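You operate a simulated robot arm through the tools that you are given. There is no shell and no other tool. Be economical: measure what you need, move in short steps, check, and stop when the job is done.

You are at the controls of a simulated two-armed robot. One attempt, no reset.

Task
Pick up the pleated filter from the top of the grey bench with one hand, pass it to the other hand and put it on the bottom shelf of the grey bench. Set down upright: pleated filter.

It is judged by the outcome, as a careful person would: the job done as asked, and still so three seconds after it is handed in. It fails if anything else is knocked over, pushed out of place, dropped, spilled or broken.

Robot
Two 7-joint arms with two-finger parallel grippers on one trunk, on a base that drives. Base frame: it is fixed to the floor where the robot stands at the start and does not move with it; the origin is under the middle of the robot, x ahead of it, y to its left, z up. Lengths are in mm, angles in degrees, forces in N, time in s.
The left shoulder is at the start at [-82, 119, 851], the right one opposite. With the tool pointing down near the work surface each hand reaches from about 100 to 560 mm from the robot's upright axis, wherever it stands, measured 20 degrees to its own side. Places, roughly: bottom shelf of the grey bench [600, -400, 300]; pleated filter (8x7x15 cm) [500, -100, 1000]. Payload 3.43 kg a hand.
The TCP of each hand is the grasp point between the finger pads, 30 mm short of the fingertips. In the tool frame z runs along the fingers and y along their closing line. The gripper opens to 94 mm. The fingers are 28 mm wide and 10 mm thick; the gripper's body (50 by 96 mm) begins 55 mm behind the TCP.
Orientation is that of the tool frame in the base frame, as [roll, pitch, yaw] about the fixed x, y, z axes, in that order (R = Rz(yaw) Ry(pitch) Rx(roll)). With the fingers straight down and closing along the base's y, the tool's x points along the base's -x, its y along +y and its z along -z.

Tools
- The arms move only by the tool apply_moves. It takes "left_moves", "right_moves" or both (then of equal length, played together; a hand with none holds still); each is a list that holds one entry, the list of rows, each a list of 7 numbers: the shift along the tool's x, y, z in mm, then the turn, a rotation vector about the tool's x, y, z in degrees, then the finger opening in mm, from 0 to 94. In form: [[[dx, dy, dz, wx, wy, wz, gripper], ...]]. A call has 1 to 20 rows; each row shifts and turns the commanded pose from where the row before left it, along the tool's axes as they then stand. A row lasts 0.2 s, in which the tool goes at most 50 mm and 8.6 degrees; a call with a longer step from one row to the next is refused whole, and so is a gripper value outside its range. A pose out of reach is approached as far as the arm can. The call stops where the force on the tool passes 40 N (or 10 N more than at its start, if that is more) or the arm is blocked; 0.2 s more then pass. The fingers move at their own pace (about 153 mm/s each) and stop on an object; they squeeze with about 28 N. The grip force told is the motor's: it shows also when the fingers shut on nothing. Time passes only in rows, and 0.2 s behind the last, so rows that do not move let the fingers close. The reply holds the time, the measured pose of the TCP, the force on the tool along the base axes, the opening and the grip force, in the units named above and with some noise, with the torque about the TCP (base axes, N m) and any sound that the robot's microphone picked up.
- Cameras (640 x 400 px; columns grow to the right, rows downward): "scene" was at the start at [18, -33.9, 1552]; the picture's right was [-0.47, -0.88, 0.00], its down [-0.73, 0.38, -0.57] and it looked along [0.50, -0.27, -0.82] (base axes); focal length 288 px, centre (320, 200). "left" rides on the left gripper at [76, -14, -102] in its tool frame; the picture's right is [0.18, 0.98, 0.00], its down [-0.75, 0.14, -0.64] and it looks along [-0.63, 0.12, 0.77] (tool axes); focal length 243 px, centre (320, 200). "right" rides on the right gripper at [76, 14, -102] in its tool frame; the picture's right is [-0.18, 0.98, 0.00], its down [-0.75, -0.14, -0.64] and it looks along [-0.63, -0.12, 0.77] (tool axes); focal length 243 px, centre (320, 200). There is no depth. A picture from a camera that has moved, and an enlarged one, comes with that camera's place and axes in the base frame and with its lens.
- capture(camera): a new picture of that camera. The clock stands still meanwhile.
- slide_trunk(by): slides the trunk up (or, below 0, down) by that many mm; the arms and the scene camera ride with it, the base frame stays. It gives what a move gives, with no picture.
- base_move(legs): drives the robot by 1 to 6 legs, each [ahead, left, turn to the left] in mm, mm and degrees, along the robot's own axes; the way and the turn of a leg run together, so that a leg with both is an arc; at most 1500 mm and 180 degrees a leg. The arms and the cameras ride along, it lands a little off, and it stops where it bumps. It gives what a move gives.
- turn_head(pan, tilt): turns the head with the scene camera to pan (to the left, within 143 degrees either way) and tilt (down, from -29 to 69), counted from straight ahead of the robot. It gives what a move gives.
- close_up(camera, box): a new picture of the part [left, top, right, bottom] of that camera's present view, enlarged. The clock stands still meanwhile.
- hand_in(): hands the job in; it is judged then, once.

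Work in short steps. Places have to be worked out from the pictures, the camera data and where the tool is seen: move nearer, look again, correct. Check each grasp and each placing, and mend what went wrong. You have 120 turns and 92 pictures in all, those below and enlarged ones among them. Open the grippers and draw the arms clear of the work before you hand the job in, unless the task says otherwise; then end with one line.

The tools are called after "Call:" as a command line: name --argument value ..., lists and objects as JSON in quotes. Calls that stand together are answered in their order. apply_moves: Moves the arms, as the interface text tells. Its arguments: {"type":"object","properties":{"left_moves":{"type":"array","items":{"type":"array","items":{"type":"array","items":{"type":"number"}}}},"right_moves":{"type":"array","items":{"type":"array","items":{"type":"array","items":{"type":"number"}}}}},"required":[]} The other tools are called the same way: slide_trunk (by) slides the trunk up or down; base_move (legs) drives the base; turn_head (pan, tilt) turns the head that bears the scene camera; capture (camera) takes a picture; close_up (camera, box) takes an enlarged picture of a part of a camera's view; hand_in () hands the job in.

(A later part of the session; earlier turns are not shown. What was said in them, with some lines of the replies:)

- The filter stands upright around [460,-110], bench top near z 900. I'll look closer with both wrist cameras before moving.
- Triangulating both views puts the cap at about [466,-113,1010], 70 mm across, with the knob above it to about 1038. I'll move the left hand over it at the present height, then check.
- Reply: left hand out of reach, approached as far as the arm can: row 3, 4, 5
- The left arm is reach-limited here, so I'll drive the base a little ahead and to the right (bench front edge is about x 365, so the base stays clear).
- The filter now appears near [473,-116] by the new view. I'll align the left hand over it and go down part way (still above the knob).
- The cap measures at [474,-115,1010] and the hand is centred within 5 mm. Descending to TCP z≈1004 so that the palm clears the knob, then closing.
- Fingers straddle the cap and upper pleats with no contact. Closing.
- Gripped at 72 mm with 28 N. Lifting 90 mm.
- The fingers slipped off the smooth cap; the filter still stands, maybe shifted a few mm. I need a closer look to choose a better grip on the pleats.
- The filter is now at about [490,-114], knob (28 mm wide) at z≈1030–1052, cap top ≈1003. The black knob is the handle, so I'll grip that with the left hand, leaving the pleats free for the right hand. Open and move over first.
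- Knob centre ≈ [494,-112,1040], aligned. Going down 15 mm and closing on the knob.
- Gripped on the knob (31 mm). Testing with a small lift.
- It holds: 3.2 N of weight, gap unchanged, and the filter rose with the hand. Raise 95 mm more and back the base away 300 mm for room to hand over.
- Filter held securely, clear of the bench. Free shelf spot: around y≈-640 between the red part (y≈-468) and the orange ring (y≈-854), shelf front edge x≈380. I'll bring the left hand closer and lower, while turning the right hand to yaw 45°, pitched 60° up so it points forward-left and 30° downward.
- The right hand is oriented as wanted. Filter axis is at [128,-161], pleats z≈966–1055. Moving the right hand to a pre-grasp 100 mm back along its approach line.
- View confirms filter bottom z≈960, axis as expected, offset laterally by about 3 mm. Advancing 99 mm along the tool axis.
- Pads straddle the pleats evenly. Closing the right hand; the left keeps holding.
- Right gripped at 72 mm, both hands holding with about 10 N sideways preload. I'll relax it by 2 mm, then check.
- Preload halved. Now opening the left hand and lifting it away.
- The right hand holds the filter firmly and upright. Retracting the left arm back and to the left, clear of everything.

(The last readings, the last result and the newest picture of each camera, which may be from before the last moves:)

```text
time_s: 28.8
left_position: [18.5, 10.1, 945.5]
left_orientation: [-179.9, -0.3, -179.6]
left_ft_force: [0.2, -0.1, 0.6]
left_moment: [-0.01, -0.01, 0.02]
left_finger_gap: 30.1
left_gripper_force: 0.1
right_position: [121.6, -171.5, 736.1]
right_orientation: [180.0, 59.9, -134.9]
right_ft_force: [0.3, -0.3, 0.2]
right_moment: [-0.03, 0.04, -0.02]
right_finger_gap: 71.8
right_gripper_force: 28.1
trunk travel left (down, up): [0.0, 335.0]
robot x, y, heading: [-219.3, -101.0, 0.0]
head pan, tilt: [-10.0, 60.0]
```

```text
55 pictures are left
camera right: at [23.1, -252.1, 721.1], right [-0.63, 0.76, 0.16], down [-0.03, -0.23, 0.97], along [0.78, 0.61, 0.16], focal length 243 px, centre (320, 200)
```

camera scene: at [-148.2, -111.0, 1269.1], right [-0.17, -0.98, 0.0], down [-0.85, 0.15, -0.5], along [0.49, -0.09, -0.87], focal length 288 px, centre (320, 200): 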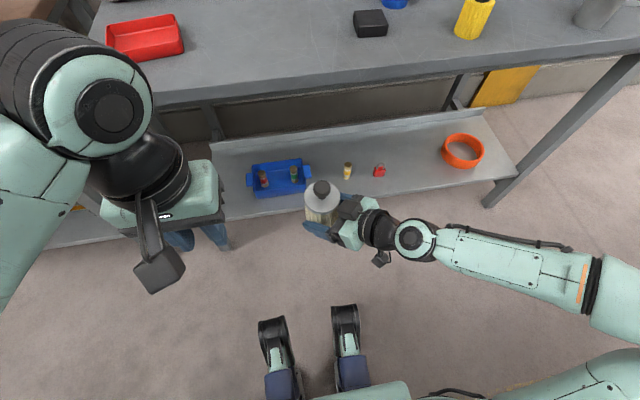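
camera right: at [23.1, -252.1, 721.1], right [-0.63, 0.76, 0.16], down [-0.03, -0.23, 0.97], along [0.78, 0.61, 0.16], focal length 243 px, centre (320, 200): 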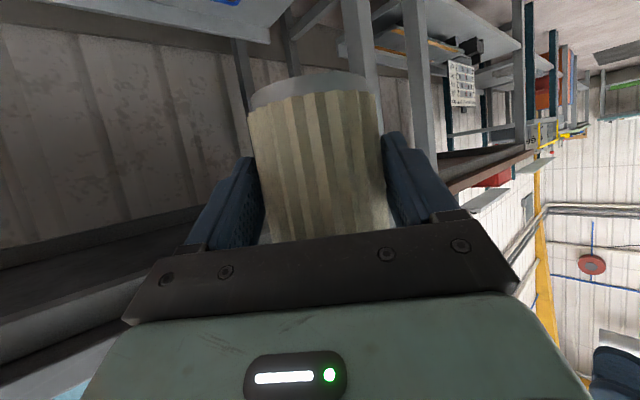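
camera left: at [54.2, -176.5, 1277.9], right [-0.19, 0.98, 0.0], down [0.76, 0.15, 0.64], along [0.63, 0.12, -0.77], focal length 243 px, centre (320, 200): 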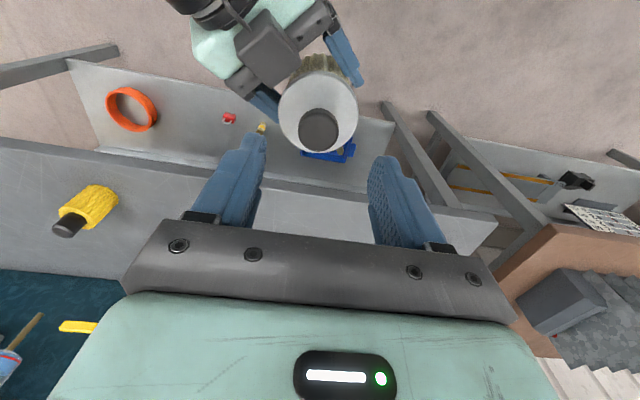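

Trunk is down and the filter still upright. Next I lower the right arm in free space to TCP z≈466 and shift it a bit to the right, then look.

Call:
apply_moves --right_moves '[[[32.8, -15.9, 10.8, 0, 0, 0, 50], [32.8, -15.9, 10.8, 0, 0, 0, 50], [32.8, -15.9, 10.8, 0, 0, 0, 50], [32.8, -15.9, 10.8, 0, 0, 0, 50], [32.8, -15.9, 10.8, 0, 0, 0, 50], [32.8, -15.9, 10.8, 0, 0, 0, 50], [32.8, -15.9, 10.8, 0, 0, 0, 50], [32.8, -15.9, 10.8, 0, 0, 0, 50], [0, 0, 0, 0, 0, 0, 50]]]'

Call:
turn_head --pan -35 --tilt 50

Call:
capture --camera "scene"

Call:
capture --camera "right"

```text
time_s: 30.8
left_position: [18.5, 8.9, 944.6]
left_orientation: [-179.8, -0.4, -179.6]
left_ft_force: [-0.3, -0.2, -0.9]
left_moment: [0.0, 0.05, 0.03]
left_finger_gap: 30.0
left_gripper_force: 0.0
right_position: [172.9, -300.9, 463.3]
right_orientation: [-179.9, 60.1, -135.0]
right_ft_force: [0.2, -0.8, -0.1]
right_moment: [-0.06, 0.03, -0.01]
right_finger_gap: 72.3
right_gripper_force: 28.3
trunk travel left (down, up): [0.0, 335.0]
robot x, y, heading: [-216.3, -100.3, 0.1]
head pan, tilt: [-10.0, 60.0]
```

```text
time_s: 31.7
left_position: [19.8, 10.8, 944.9]
left_orientation: [-179.8, -0.5, -179.6]
left_ft_force: [-0.3, 0.2, 0.7]
left_moment: [0.02, -0.01, -0.01]
left_finger_gap: 30.0
left_gripper_force: 0.1
right_position: [173.7, -300.0, 463.8]
right_orientation: [-179.9, 60.0, -135.0]
right_ft_force: [-0.4, -1.2, 0.2]
right_moment: [-0.01, -0.02, -0.02]
right_finger_gap: 72.1
right_gripper_force: 27.4
trunk travel left (down, up): [0.0, 335.0]
robot x, y, heading: [-214.2, -100.5, 0.1]
head pan, tilt: [-35.0, 50.0]
```

```text
54 pictures are left
camera scene: at [-150.6, -143.6, 1281.6], right [-0.57, -0.82, 0.0], down [-0.63, 0.44, -0.64], along [0.53, -0.37, -0.77], focal length 288 px, centre (320, 200)
```

scene: 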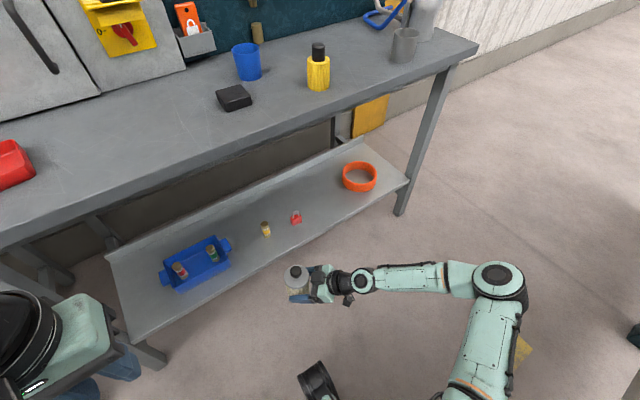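

```text
53 pictures are left
camera right: at [73.2, -381.7, 450.0], right [-0.63, 0.76, 0.16], down [-0.03, -0.23, 0.97], along [0.78, 0.61, 0.16], focal length 243 px, centre (320, 200)
```

right: 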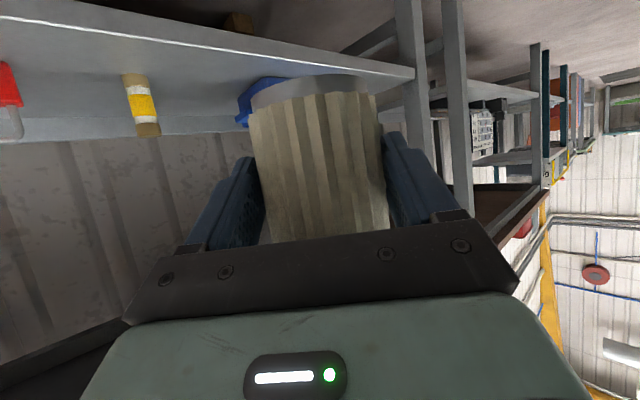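

Shelf measures z≈302, front edge x≈378; red part [497,-475], ring [535,-846] radius 75. Target for the filter is [455,-630]. I'll pull the left hand back a bit, then drive sideways to the right by 338.

Call:
apply_moves --left_moves '[[[20, 0, 0, 0, 0, 0, 30], [20, 0, 0, 0, 0, 0, 30], [0, 0, 0, 0, 0, 0, 30]]]'

Call:
base_move --legs '[[0, -338, 0]]'

Call:
capture --camera "scene"

Call:
capture --camera "right"

```text
time_s: 32.5
left_position: [-21.7, 9.1, 945.2]
left_orientation: [-179.8, -0.4, -179.6]
left_ft_force: [-0.2, 0.2, 0.1]
left_moment: [-0.02, -0.01, 0.0]
left_finger_gap: 30.0
left_gripper_force: 0.1
right_position: [171.6, -301.7, 464.3]
right_orientation: [-180.0, 60.0, -135.1]
right_ft_force: [-0.3, 0.2, -0.6]
right_moment: [-0.01, 0.03, -0.01]
right_finger_gap: 72.0
right_gripper_force: 27.6
trunk travel left (down, up): [0.0, 335.0]
robot x, y, heading: [-222.2, -99.3, 0.1]
head pan, tilt: [-35.0, 50.0]
```

```text
time_s: 36.0
left_position: [-22.3, -326.1, 945.7]
left_orientation: [-179.9, -0.4, -179.5]
left_ft_force: [0.3, 0.3, 0.1]
left_moment: [0.02, -0.02, -0.05]
left_finger_gap: 29.9
left_gripper_force: 0.0
right_position: [171.8, -636.8, 463.7]
right_orientation: [180.0, 60.0, -135.0]
right_ft_force: [0.5, 0.2, -0.6]
right_moment: [-0.04, 0.02, 0.01]
right_finger_gap: 71.9
right_gripper_force: 28.2
trunk travel left (down, up): [0.0, 335.0]
robot x, y, heading: [-220.5, -433.2, -0.0]
head pan, tilt: [-35.0, 50.0]
```

```text
52 pictures are left
camera scene: at [-150.8, -479.5, 1281.7], right [-0.57, -0.82, 0.0], down [-0.63, 0.44, -0.64], along [0.53, -0.37, -0.77], focal length 288 px, centre (320, 200)
```

scene: 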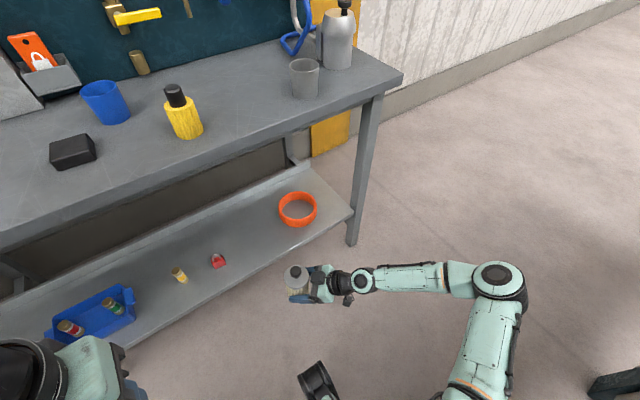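

```text
51 pictures are left
camera right: at [72.8, -717.6, 449.9], right [-0.63, 0.76, 0.16], down [-0.03, -0.23, 0.97], along [0.78, 0.61, 0.16], focal length 243 px, centre (320, 200)
```

right: 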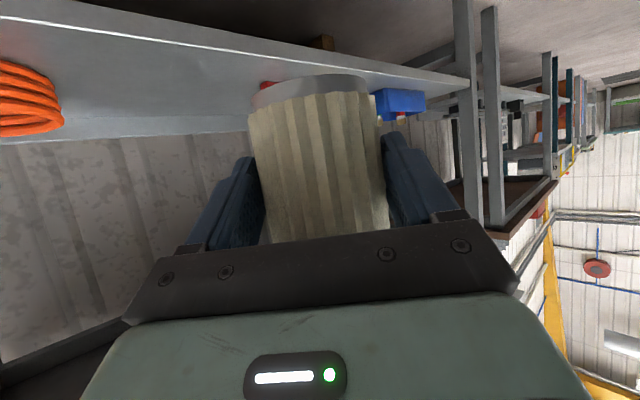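

Positions confirmed; filter axis now y≈-629. Driving ahead 200, then checking.

Call:
base_move --legs '[[200, 0, 0]]'

Call:
capture --camera "scene"

Call:
capture --camera "right"

```text
time_s: 37.6
left_position: [178.2, -326.4, 945.6]
left_orientation: [-179.8, -0.4, -179.6]
left_ft_force: [0.7, -0.1, 0.5]
left_moment: [0.0, 0.01, -0.01]
left_finger_gap: 30.3
left_gripper_force: 0.0
right_position: [369.7, -637.7, 465.1]
right_orientation: [-180.0, 59.9, -135.1]
right_ft_force: [-0.2, -0.1, 1.4]
right_moment: [-0.06, 0.02, -0.01]
right_finger_gap: 72.3
right_gripper_force: 27.5
trunk travel left (down, up): [0.0, 335.0]
robot x, y, heading: [-18.5, -436.6, 0.0]
head pan, tilt: [-35.0, 50.0]
```

```text
50 pictures are left
camera scene: at [48.1, -479.8, 1281.6], right [-0.57, -0.82, 0.0], down [-0.63, 0.44, -0.64], along [0.53, -0.37, -0.77], focal length 288 px, centre (320, 200)
```

scene: 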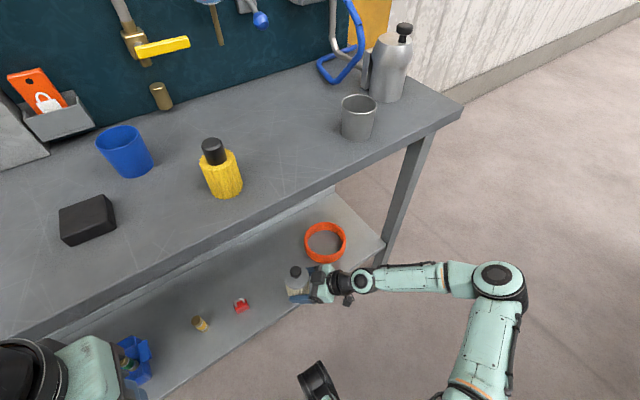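

```text
49 pictures are left
camera right: at [271.2, -718.1, 449.8], right [-0.63, 0.76, 0.16], down [-0.03, -0.23, 0.97], along [0.78, 0.61, 0.16], focal length 243 px, centre (320, 200)
```

right: 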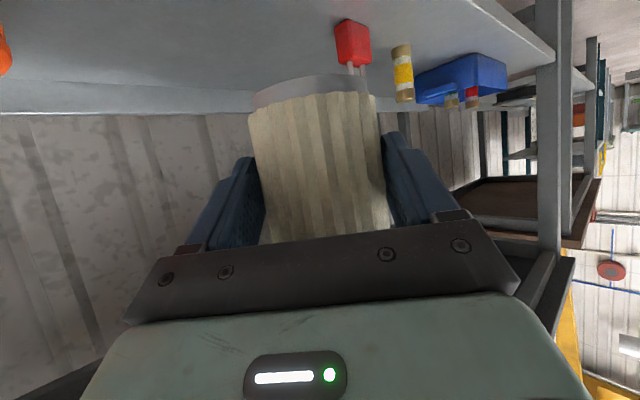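

All clear. Forward 78 more to bring the filter axis to x≈455.

Call:
base_move --legs '[[78, 0, 0]]'

Call:
apply_moves --right_moves '[[[17.3, 0, 10, 0, 0, 0, 50], [17.3, 0, 10, 0, 0, 0, 50], [17.3, 0, 10, 0, 0, 0, 50], [13, 0, 7.5, 0, 0, 0, 50], [0, 0, 0, 0, 0, 0, 50]]]'

Call:
capture --camera "right"

Call:
capture --camera "scene"

```text
time_s: 38.6
left_position: [254.2, -327.0, 945.9]
left_orientation: [-179.9, -0.4, -179.7]
left_ft_force: [-0.1, -0.2, 0.8]
left_moment: [-0.01, -0.02, 0.03]
left_finger_gap: 29.9
left_gripper_force: 0.1
right_position: [448.0, -638.3, 464.4]
right_orientation: [180.0, 60.1, -135.0]
right_ft_force: [0.8, 0.9, 0.7]
right_moment: [-0.02, 0.03, 0.0]
right_finger_gap: 72.0
right_gripper_force: 28.3
trunk travel left (down, up): [0.0, 335.0]
robot x, y, heading: [62.4, -437.6, -0.1]
head pan, tilt: [-35.0, 50.0]
```

```text
time_s: 39.8
left_position: [254.5, -326.3, 946.1]
left_orientation: [-179.8, -0.4, -179.7]
left_ft_force: [0.4, 0.1, 0.2]
left_moment: [0.04, -0.04, -0.02]
left_finger_gap: 30.0
left_gripper_force: 0.2
right_position: [447.6, -638.1, 389.5]
right_orientation: [-180.0, 60.1, -135.0]
right_ft_force: [0.5, 0.3, 1.2]
right_moment: [-0.01, 0.08, -0.02]
right_finger_gap: 72.1
right_gripper_force: 28.7
trunk travel left (down, up): [0.0, 335.0]
robot x, y, heading: [55.9, -434.3, 0.0]
head pan, tilt: [-35.0, 50.0]
```

```text
48 pictures are left
camera right: at [348.7, -718.3, 375.0], right [-0.63, 0.76, 0.16], down [-0.03, -0.23, 0.97], along [0.78, 0.61, 0.16], focal length 243 px, centre (320, 200)
```

right: 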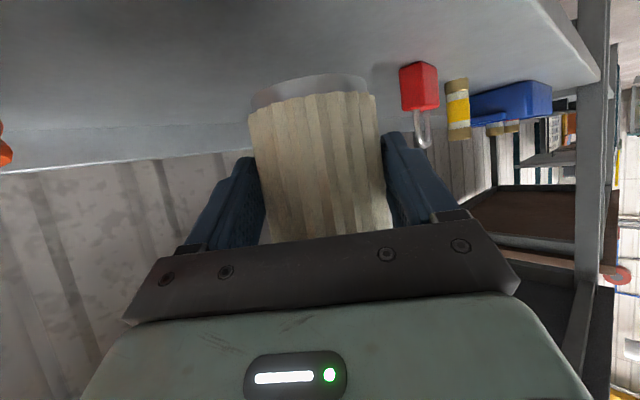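

```text
47 pictures are left
camera scene: at [124.9, -479.9, 1281.7], right [-0.57, -0.82, 0.0], down [-0.63, 0.44, -0.64], along [0.53, -0.37, -0.77], focal length 288 px, centre (320, 200)
```

scene: 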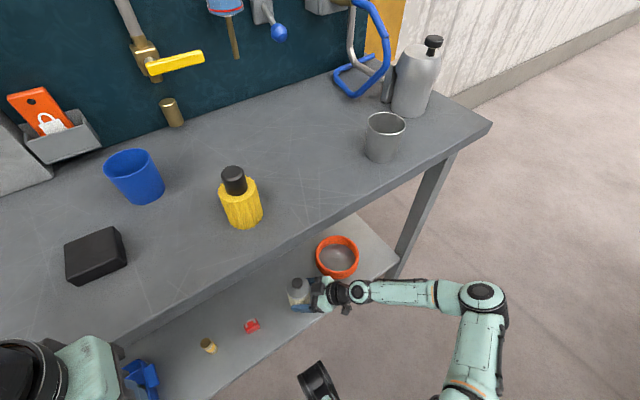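

Filter base now ≈340, shelf ≈302. Descend 26 mm gently, then feel for contact in small steps.

Call:
apply_moves --right_moves '[[[8.7, 0, 5, 0, 0, 0, 50], [8.7, 0, 5, 0, 0, 0, 50], [5.2, 0, 3, 0, 0, 0, 50], [0, 0, 0, 0, 0, 0, 50]]]'

Call:
close_up --camera "scene" --box '[240, 220, 400, 340]'

Call:
capture --camera "right"

```text
time_s: 40.8
left_position: [254.0, -325.8, 944.6]
left_orientation: [-179.7, -0.4, -179.6]
left_ft_force: [0.0, 0.5, -0.3]
left_moment: [0.0, 0.03, -0.03]
left_finger_gap: 29.8
left_gripper_force: 0.0
right_position: [448.1, -638.9, 362.6]
right_orientation: [-180.0, 60.0, -135.1]
right_ft_force: [0.2, 0.8, -0.7]
right_moment: [-0.01, 0.02, 0.0]
right_finger_gap: 72.0
right_gripper_force: 28.5
trunk travel left (down, up): [0.0, 335.0]
robot x, y, heading: [53.8, -436.4, -0.1]
head pan, tilt: [-35.0, 50.0]
```

```text
3.33 times, centred on (320, 280) of scene
camera zoom: at [124.9, -479.9, 1281.7], right [-0.57, -0.82, 0.0], down [-0.63, 0.44, -0.64], along [0.53, -0.37, -0.77], focal length 959 px, centre (320, -67)
```

zoom: 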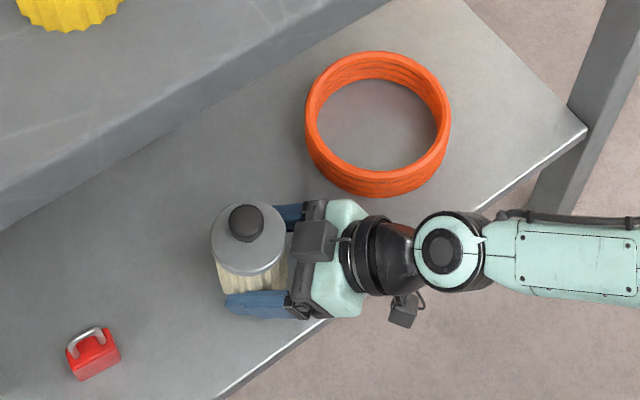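

```text
45 pictures are left
camera right: at [348.4, -718.6, 349.0], right [-0.63, 0.76, 0.16], down [-0.03, -0.23, 0.97], along [0.78, 0.61, 0.16], focal length 243 px, centre (320, 200)
```

right: 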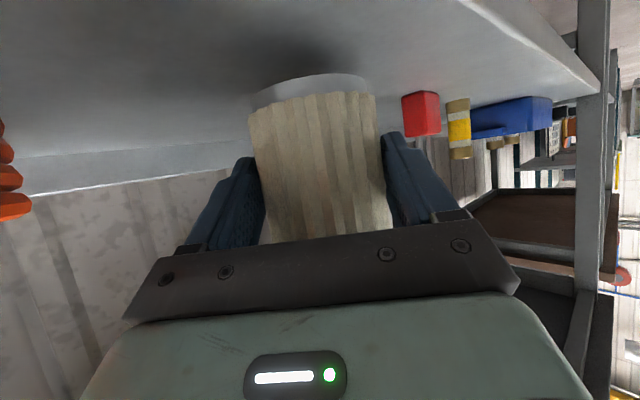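

Near the shelf; ring and red part are clear of the fingers. Small 3 mm steps down.

Call:
apply_moves --right_moves '[[[2.6, 0, 1.5, 0, 0, 0, 50], [2.6, 0, 1.5, 0, 0, 0, 50], [0, 0, 0, 0, 0, 0, 50]]]'

Call:
apply_moves --right_moves '[[[1.7, 0, 1, 0, 0, 0, 50], [0, 0, 0, 0, 0, 0, 50]]]'

Call:
apply_moves --right_moves '[[[1.7, 0, 1, 0, 0, 0, 50], [0, 0, 0, 0, 0, 0, 50]]]'

Call:
capture --camera "right"

```text
time_s: 41.6
left_position: [253.7, -327.2, 945.2]
left_orientation: [-179.9, -0.4, -179.7]
left_ft_force: [-0.4, -0.1, 0.3]
left_moment: [-0.04, -0.01, -0.03]
left_finger_gap: 29.8
left_gripper_force: 0.0
right_position: [448.4, -639.0, 356.7]
right_orientation: [180.0, 59.9, -135.0]
right_ft_force: [0.6, 0.3, -0.3]
right_moment: [-0.04, 0.02, -0.01]
right_finger_gap: 72.1
right_gripper_force: 27.7
trunk travel left (down, up): [0.0, 335.0]
robot x, y, heading: [60.5, -431.0, 0.2]
head pan, tilt: [-35.0, 50.0]
```

```text
time_s: 42.2
left_position: [253.2, -326.6, 944.6]
left_orientation: [-179.8, -0.3, -179.7]
left_ft_force: [0.4, -0.3, -0.2]
left_moment: [0.0, -0.01, 0.02]
left_finger_gap: 30.1
left_gripper_force: 0.0
right_position: [448.4, -638.6, 355.4]
right_orientation: [180.0, 60.0, -135.1]
right_ft_force: [0.4, 0.6, -0.9]
right_moment: [-0.01, 0.02, 0.0]
right_finger_gap: 72.0
right_gripper_force: 28.3
trunk travel left (down, up): [0.0, 335.0]
robot x, y, heading: [57.6, -435.7, -0.1]
head pan, tilt: [-35.0, 50.0]
```

```text
time_s: 42.8
left_position: [254.3, -325.4, 944.6]
left_orientation: [-179.8, -0.4, -179.7]
left_ft_force: [0.1, -0.1, 0.6]
left_moment: [0.02, 0.0, 0.01]
left_finger_gap: 30.0
left_gripper_force: 0.0
right_position: [447.8, -639.2, 353.3]
right_orientation: [179.9, 60.0, -135.1]
right_ft_force: [0.1, -0.6, -0.1]
right_moment: [0.0, -0.02, 0.0]
right_finger_gap: 71.8
right_gripper_force: 27.5
trunk travel left (down, up): [0.0, 335.0]
robot x, y, heading: [60.3, -433.8, -0.0]
head pan, tilt: [-35.0, 50.0]
```

```text
44 pictures are left
camera right: at [348.2, -718.3, 338.9], right [-0.63, 0.76, 0.16], down [-0.03, -0.23, 0.97], along [0.78, 0.61, 0.16], focal length 243 px, centre (320, 200)
```

right: 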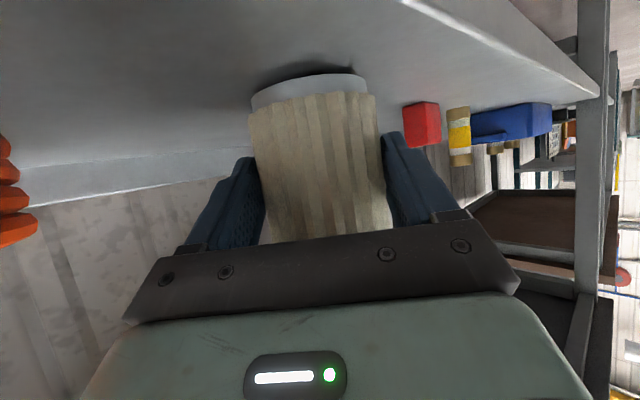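

No contact yet (force ~0); the gap shadow has shrunk. Continuing in 2 mm steps.

Call:
apply_moves --right_moves '[[[1.7, 0, 1, 0, 0, 0, 50], [0, 0, 0, 0, 0, 0, 50]]]'

Call:
apply_moves --right_moves '[[[1.7, 0, 1, 0, 0, 0, 50], [0, 0, 0, 0, 0, 0, 50]]]'

Call:
close_up --camera "right" --box '[220, 40, 400, 160]'

```text
time_s: 43.4
left_position: [253.6, -327.2, 946.0]
left_orientation: [-179.8, -0.3, -179.7]
left_ft_force: [0.1, -1.1, 0.7]
left_moment: [-0.02, 0.0, -0.01]
left_finger_gap: 30.0
left_gripper_force: 0.1
right_position: [447.2, -637.9, 351.4]
right_orientation: [179.9, 60.0, -135.1]
right_ft_force: [-0.1, 0.0, 0.1]
right_moment: [-0.04, 0.01, -0.01]
right_finger_gap: 71.9
right_gripper_force: 28.0
trunk travel left (down, up): [0.0, 335.0]
robot x, y, heading: [56.1, -436.2, -0.1]
head pan, tilt: [-35.0, 50.0]
```

```text
time_s: 44.0
left_position: [254.1, -326.3, 944.9]
left_orientation: [-179.8, -0.4, -179.7]
left_ft_force: [-0.3, 1.0, 0.3]
left_moment: [-0.01, -0.02, -0.02]
left_finger_gap: 29.8
left_gripper_force: 0.0
right_position: [447.4, -637.9, 350.0]
right_orientation: [179.9, 60.0, -135.1]
right_ft_force: [0.0, 0.2, -0.4]
right_moment: [-0.01, 0.0, 0.01]
right_finger_gap: 72.1
right_gripper_force: 27.8
trunk travel left (down, up): [0.0, 335.0]
robot x, y, heading: [54.9, -437.3, -0.2]
head pan, tilt: [-35.0, 50.0]
```

```text
3.33 times, centred on (310, 100) of right
camera zoom: at [348.3, -717.8, 335.0], right [-0.63, 0.76, 0.16], down [-0.03, -0.23, 0.97], along [0.78, 0.61, 0.16], focal length 809 px, centre (353, 533)
```

zoom: 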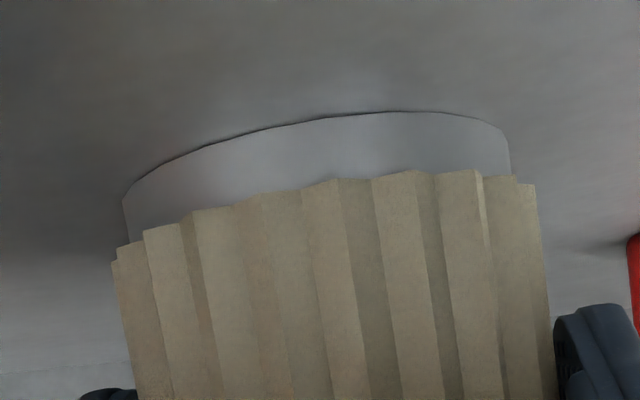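

The base looks within a mm or two of the shelf. One-mm steps now.

Call:
apply_moves --right_moves '[[[0.87, 0, 0.5, 0, 0, 0, 50], [0, 0, 0, 0, 0, 0, 50]]]'

Call:
apply_moves --right_moves '[[[0.87, 0, 0.5, 0, 0, 0, 50], [0, 0, 0, 0, 0, 0, 50]]]'

Call:
close_up --camera "right" --box '[220, 40, 400, 160]'

```text
time_s: 44.6
left_position: [253.9, -326.1, 945.6]
left_orientation: [-179.8, -0.3, -179.7]
left_ft_force: [0.3, 0.3, -0.5]
left_moment: [-0.02, -0.05, 0.01]
left_finger_gap: 29.9
left_gripper_force: 0.1
right_position: [447.1, -637.6, 348.2]
right_orientation: [-179.9, 60.1, -135.1]
right_ft_force: [-0.7, -0.2, 5.1]
right_moment: [0.24, 0.0, 0.04]
right_finger_gap: 72.0
right_gripper_force: 28.0
trunk travel left (down, up): [0.0, 335.0]
robot x, y, heading: [57.9, -435.9, -0.0]
head pan, tilt: [-35.0, 50.0]
```

```text
time_s: 45.2
left_position: [254.6, -327.2, 945.8]
left_orientation: [-179.8, -0.3, -179.6]
left_ft_force: [-0.4, 0.1, 0.9]
left_moment: [-0.01, 0.01, 0.02]
left_finger_gap: 29.9
left_gripper_force: 0.0
right_position: [448.2, -637.9, 348.1]
right_orientation: [-179.7, 60.1, -134.9]
right_ft_force: [-3.0, -4.1, 18.6]
right_moment: [0.16, -0.1, 0.1]
right_finger_gap: 71.9
right_gripper_force: 28.2
trunk travel left (down, up): [0.0, 335.0]
robot x, y, heading: [58.4, -435.4, -0.1]
head pan, tilt: [-35.0, 50.0]
```

```text
3.33 times, centred on (310, 100) of right
camera zoom: at [348.3, -717.8, 334.4], right [-0.63, 0.76, 0.16], down [-0.03, -0.23, 0.97], along [0.78, 0.61, 0.17], focal length 809 px, centre (353, 533)
```

zoom: 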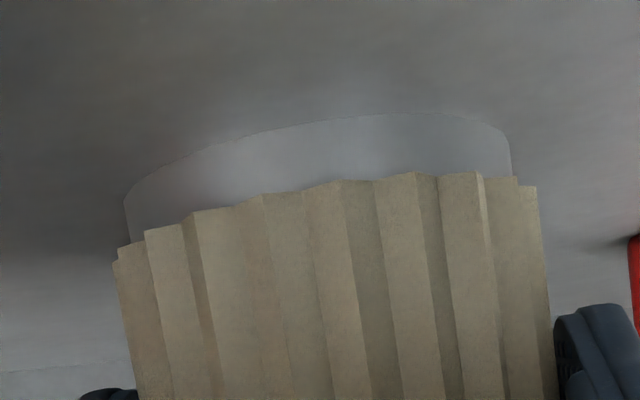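

Firmly seated (18 N up). Relieving 1 mm and opening the right hand.

Call:
apply_moves --right_moves '[[[-0.8, 0, -0.5, 0, 0, 0, 50], [0, 0, 0, 0, 0, 0, 76], [0, 0, 0, 0, 0, 0, 94], [0, 0, 0, 0, 0, 0, 94]]]'

Call:
capture --camera "right"

Call:
close_up --camera "scene" --box '[240, 220, 400, 340]'

```text
time_s: 46.2
left_position: [254.5, -326.4, 946.4]
left_orientation: [-179.7, -0.4, -179.7]
left_ft_force: [-0.3, -0.5, -0.2]
left_moment: [-0.01, 0.0, 0.01]
left_finger_gap: 29.9
left_gripper_force: 0.0
right_position: [447.9, -638.4, 347.8]
right_orientation: [179.9, 60.0, -135.0]
right_ft_force: [0.7, 0.1, 0.2]
right_moment: [-0.03, 0.01, 0.02]
right_finger_gap: 94.3
right_gripper_force: 0.1
trunk travel left (down, up): [0.0, 335.0]
robot x, y, heading: [60.8, -430.6, 0.1]
head pan, tilt: [-35.0, 50.0]
```

```text
41 pictures are left
camera right: at [347.9, -718.2, 334.0], right [-0.63, 0.76, 0.16], down [-0.03, -0.23, 0.97], along [0.78, 0.61, 0.16], focal length 243 px, centre (320, 200)
```

right: 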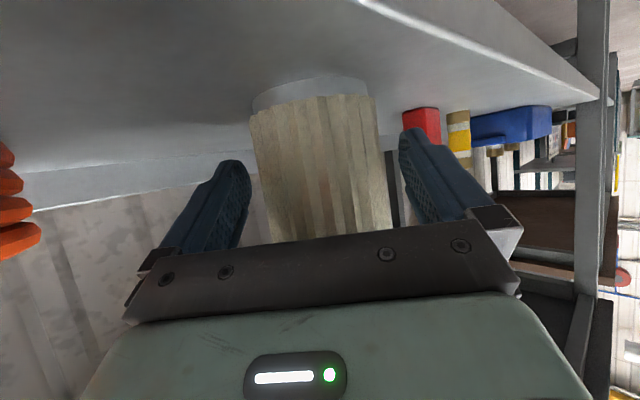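

```text
3.33 times, centred on (320, 280) of scene
camera zoom: at [124.8, -479.8, 1281.7], right [-0.57, -0.82, 0.0], down [-0.63, 0.44, -0.64], along [0.53, -0.37, -0.77], focal length 959 px, centre (320, -67)
```

zoom: 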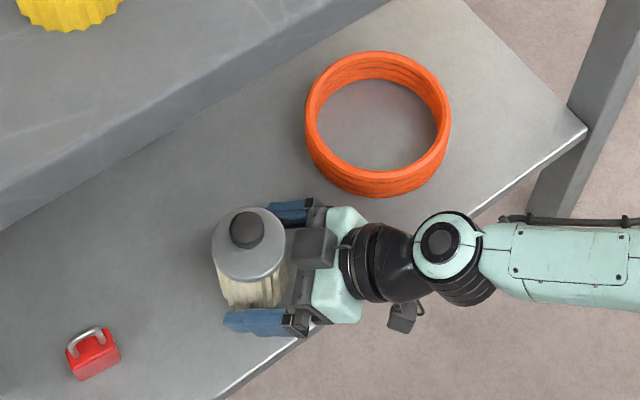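

Released, filter standing, clearance on both sides. Backing the right hand straight out along its axis.

Call:
apply_moves --right_moves '[[[0, 0, -15, 0, 0, 0, 94], [0, 0, -20, 0, 0, 0, 94], [0, 0, -25, 0, 0, 0, 94], [0, 0, -30, 0, 0, 0, 94], [0, 0, -30, 0, 0, 0, 94], [0, 0, -30, 0, 0, 0, 94], [0, 0, 0, 0, 0, 0, 94]]]'

Call:
base_move --legs '[[-250, 0, 0]]'

Call:
capture --camera "scene"

Call:
capture --camera "right"

```text
time_s: 47.8
left_position: [253.2, -326.8, 945.4]
left_orientation: [-179.8, -0.4, -179.7]
left_ft_force: [0.6, 0.5, 1.0]
left_moment: [-0.01, -0.05, -0.01]
left_finger_gap: 30.1
left_gripper_force: 0.0
right_position: [356.1, -730.5, 425.2]
right_orientation: [-180.0, 60.0, -135.0]
right_ft_force: [0.2, 0.7, 0.2]
right_moment: [-0.03, -0.01, -0.01]
right_finger_gap: 94.0
right_gripper_force: 0.0
trunk travel left (down, up): [0.0, 335.0]
robot x, y, heading: [59.3, -436.4, -0.1]
head pan, tilt: [-35.0, 50.0]
```

```text
time_s: 49.6
left_position: [5.7, -325.2, 944.7]
left_orientation: [-179.8, -0.4, -179.7]
left_ft_force: [0.0, -0.7, -0.6]
left_moment: [0.02, -0.01, -0.05]
left_finger_gap: 29.9
left_gripper_force: 0.0
right_position: [108.2, -729.8, 424.1]
right_orientation: [-180.0, 59.9, -134.9]
right_ft_force: [0.4, -1.7, 0.0]
right_moment: [-0.01, 0.0, -0.02]
right_finger_gap: 94.0
right_gripper_force: 0.0
trunk travel left (down, up): [0.0, 335.0]
robot x, y, heading: [-189.8, -434.5, 0.1]
head pan, tilt: [-35.0, 50.0]
```

```text
39 pictures are left
camera scene: at [-123.7, -479.5, 1281.7], right [-0.57, -0.82, 0.0], down [-0.63, 0.44, -0.64], along [0.53, -0.37, -0.77], focal length 288 px, centre (320, 200)
```

scene: 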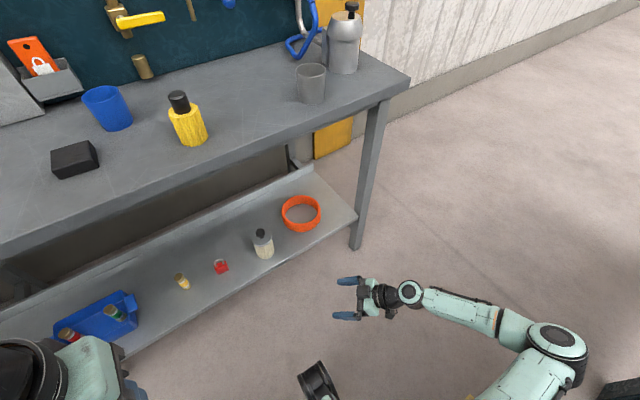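

```text
38 pictures are left
camera right: at [8.3, -809.7, 409.5], right [-0.63, 0.76, 0.16], down [-0.03, -0.23, 0.97], along [0.78, 0.61, 0.16], focal length 243 px, centre (320, 200)
```

right: 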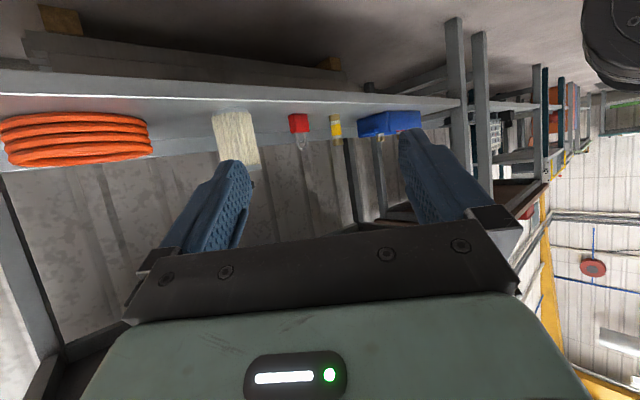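

The filter stands upright on the bottom shelf and nothing else has moved. Opening the left gripper too, then handing in.

Call:
apply_moves --left_moves '[[[0, 0, 0, 0, 0, 0, 94], [0, 0, 0, 0, 0, 0, 94], [0, 0, 0, 0, 0, 0, 94]]]'

Call:
hand_in

```text
time_s: 50.5
left_position: [6.2, -325.6, 945.3]
left_orientation: [-179.7, -0.4, -179.5]
left_ft_force: [-0.3, 0.2, 0.3]
left_moment: [0.05, 0.02, 0.0]
left_finger_gap: 93.9
left_gripper_force: 0.1
right_position: [108.4, -729.8, 424.3]
right_orientation: [-180.0, 60.0, -135.1]
right_ft_force: [-0.2, -0.6, 0.3]
right_moment: [0.0, 0.0, -0.01]
right_finger_gap: 93.8
right_gripper_force: 0.0
trunk travel left (down, up): [0.0, 335.0]
robot x, y, heading: [-189.6, -434.7, 0.0]
head pan, tilt: [-35.0, 50.0]
```

```text
The job is handed in.
```

The pleated filter was picked up with the left hand (on a second grip, after the first slipped off its cap), passed to the right hand and set down upright on the bottom shelf of the grey bench. Both grippers are open and clear, nothing else looked disturbed in the last pictures, and the job is handed in.
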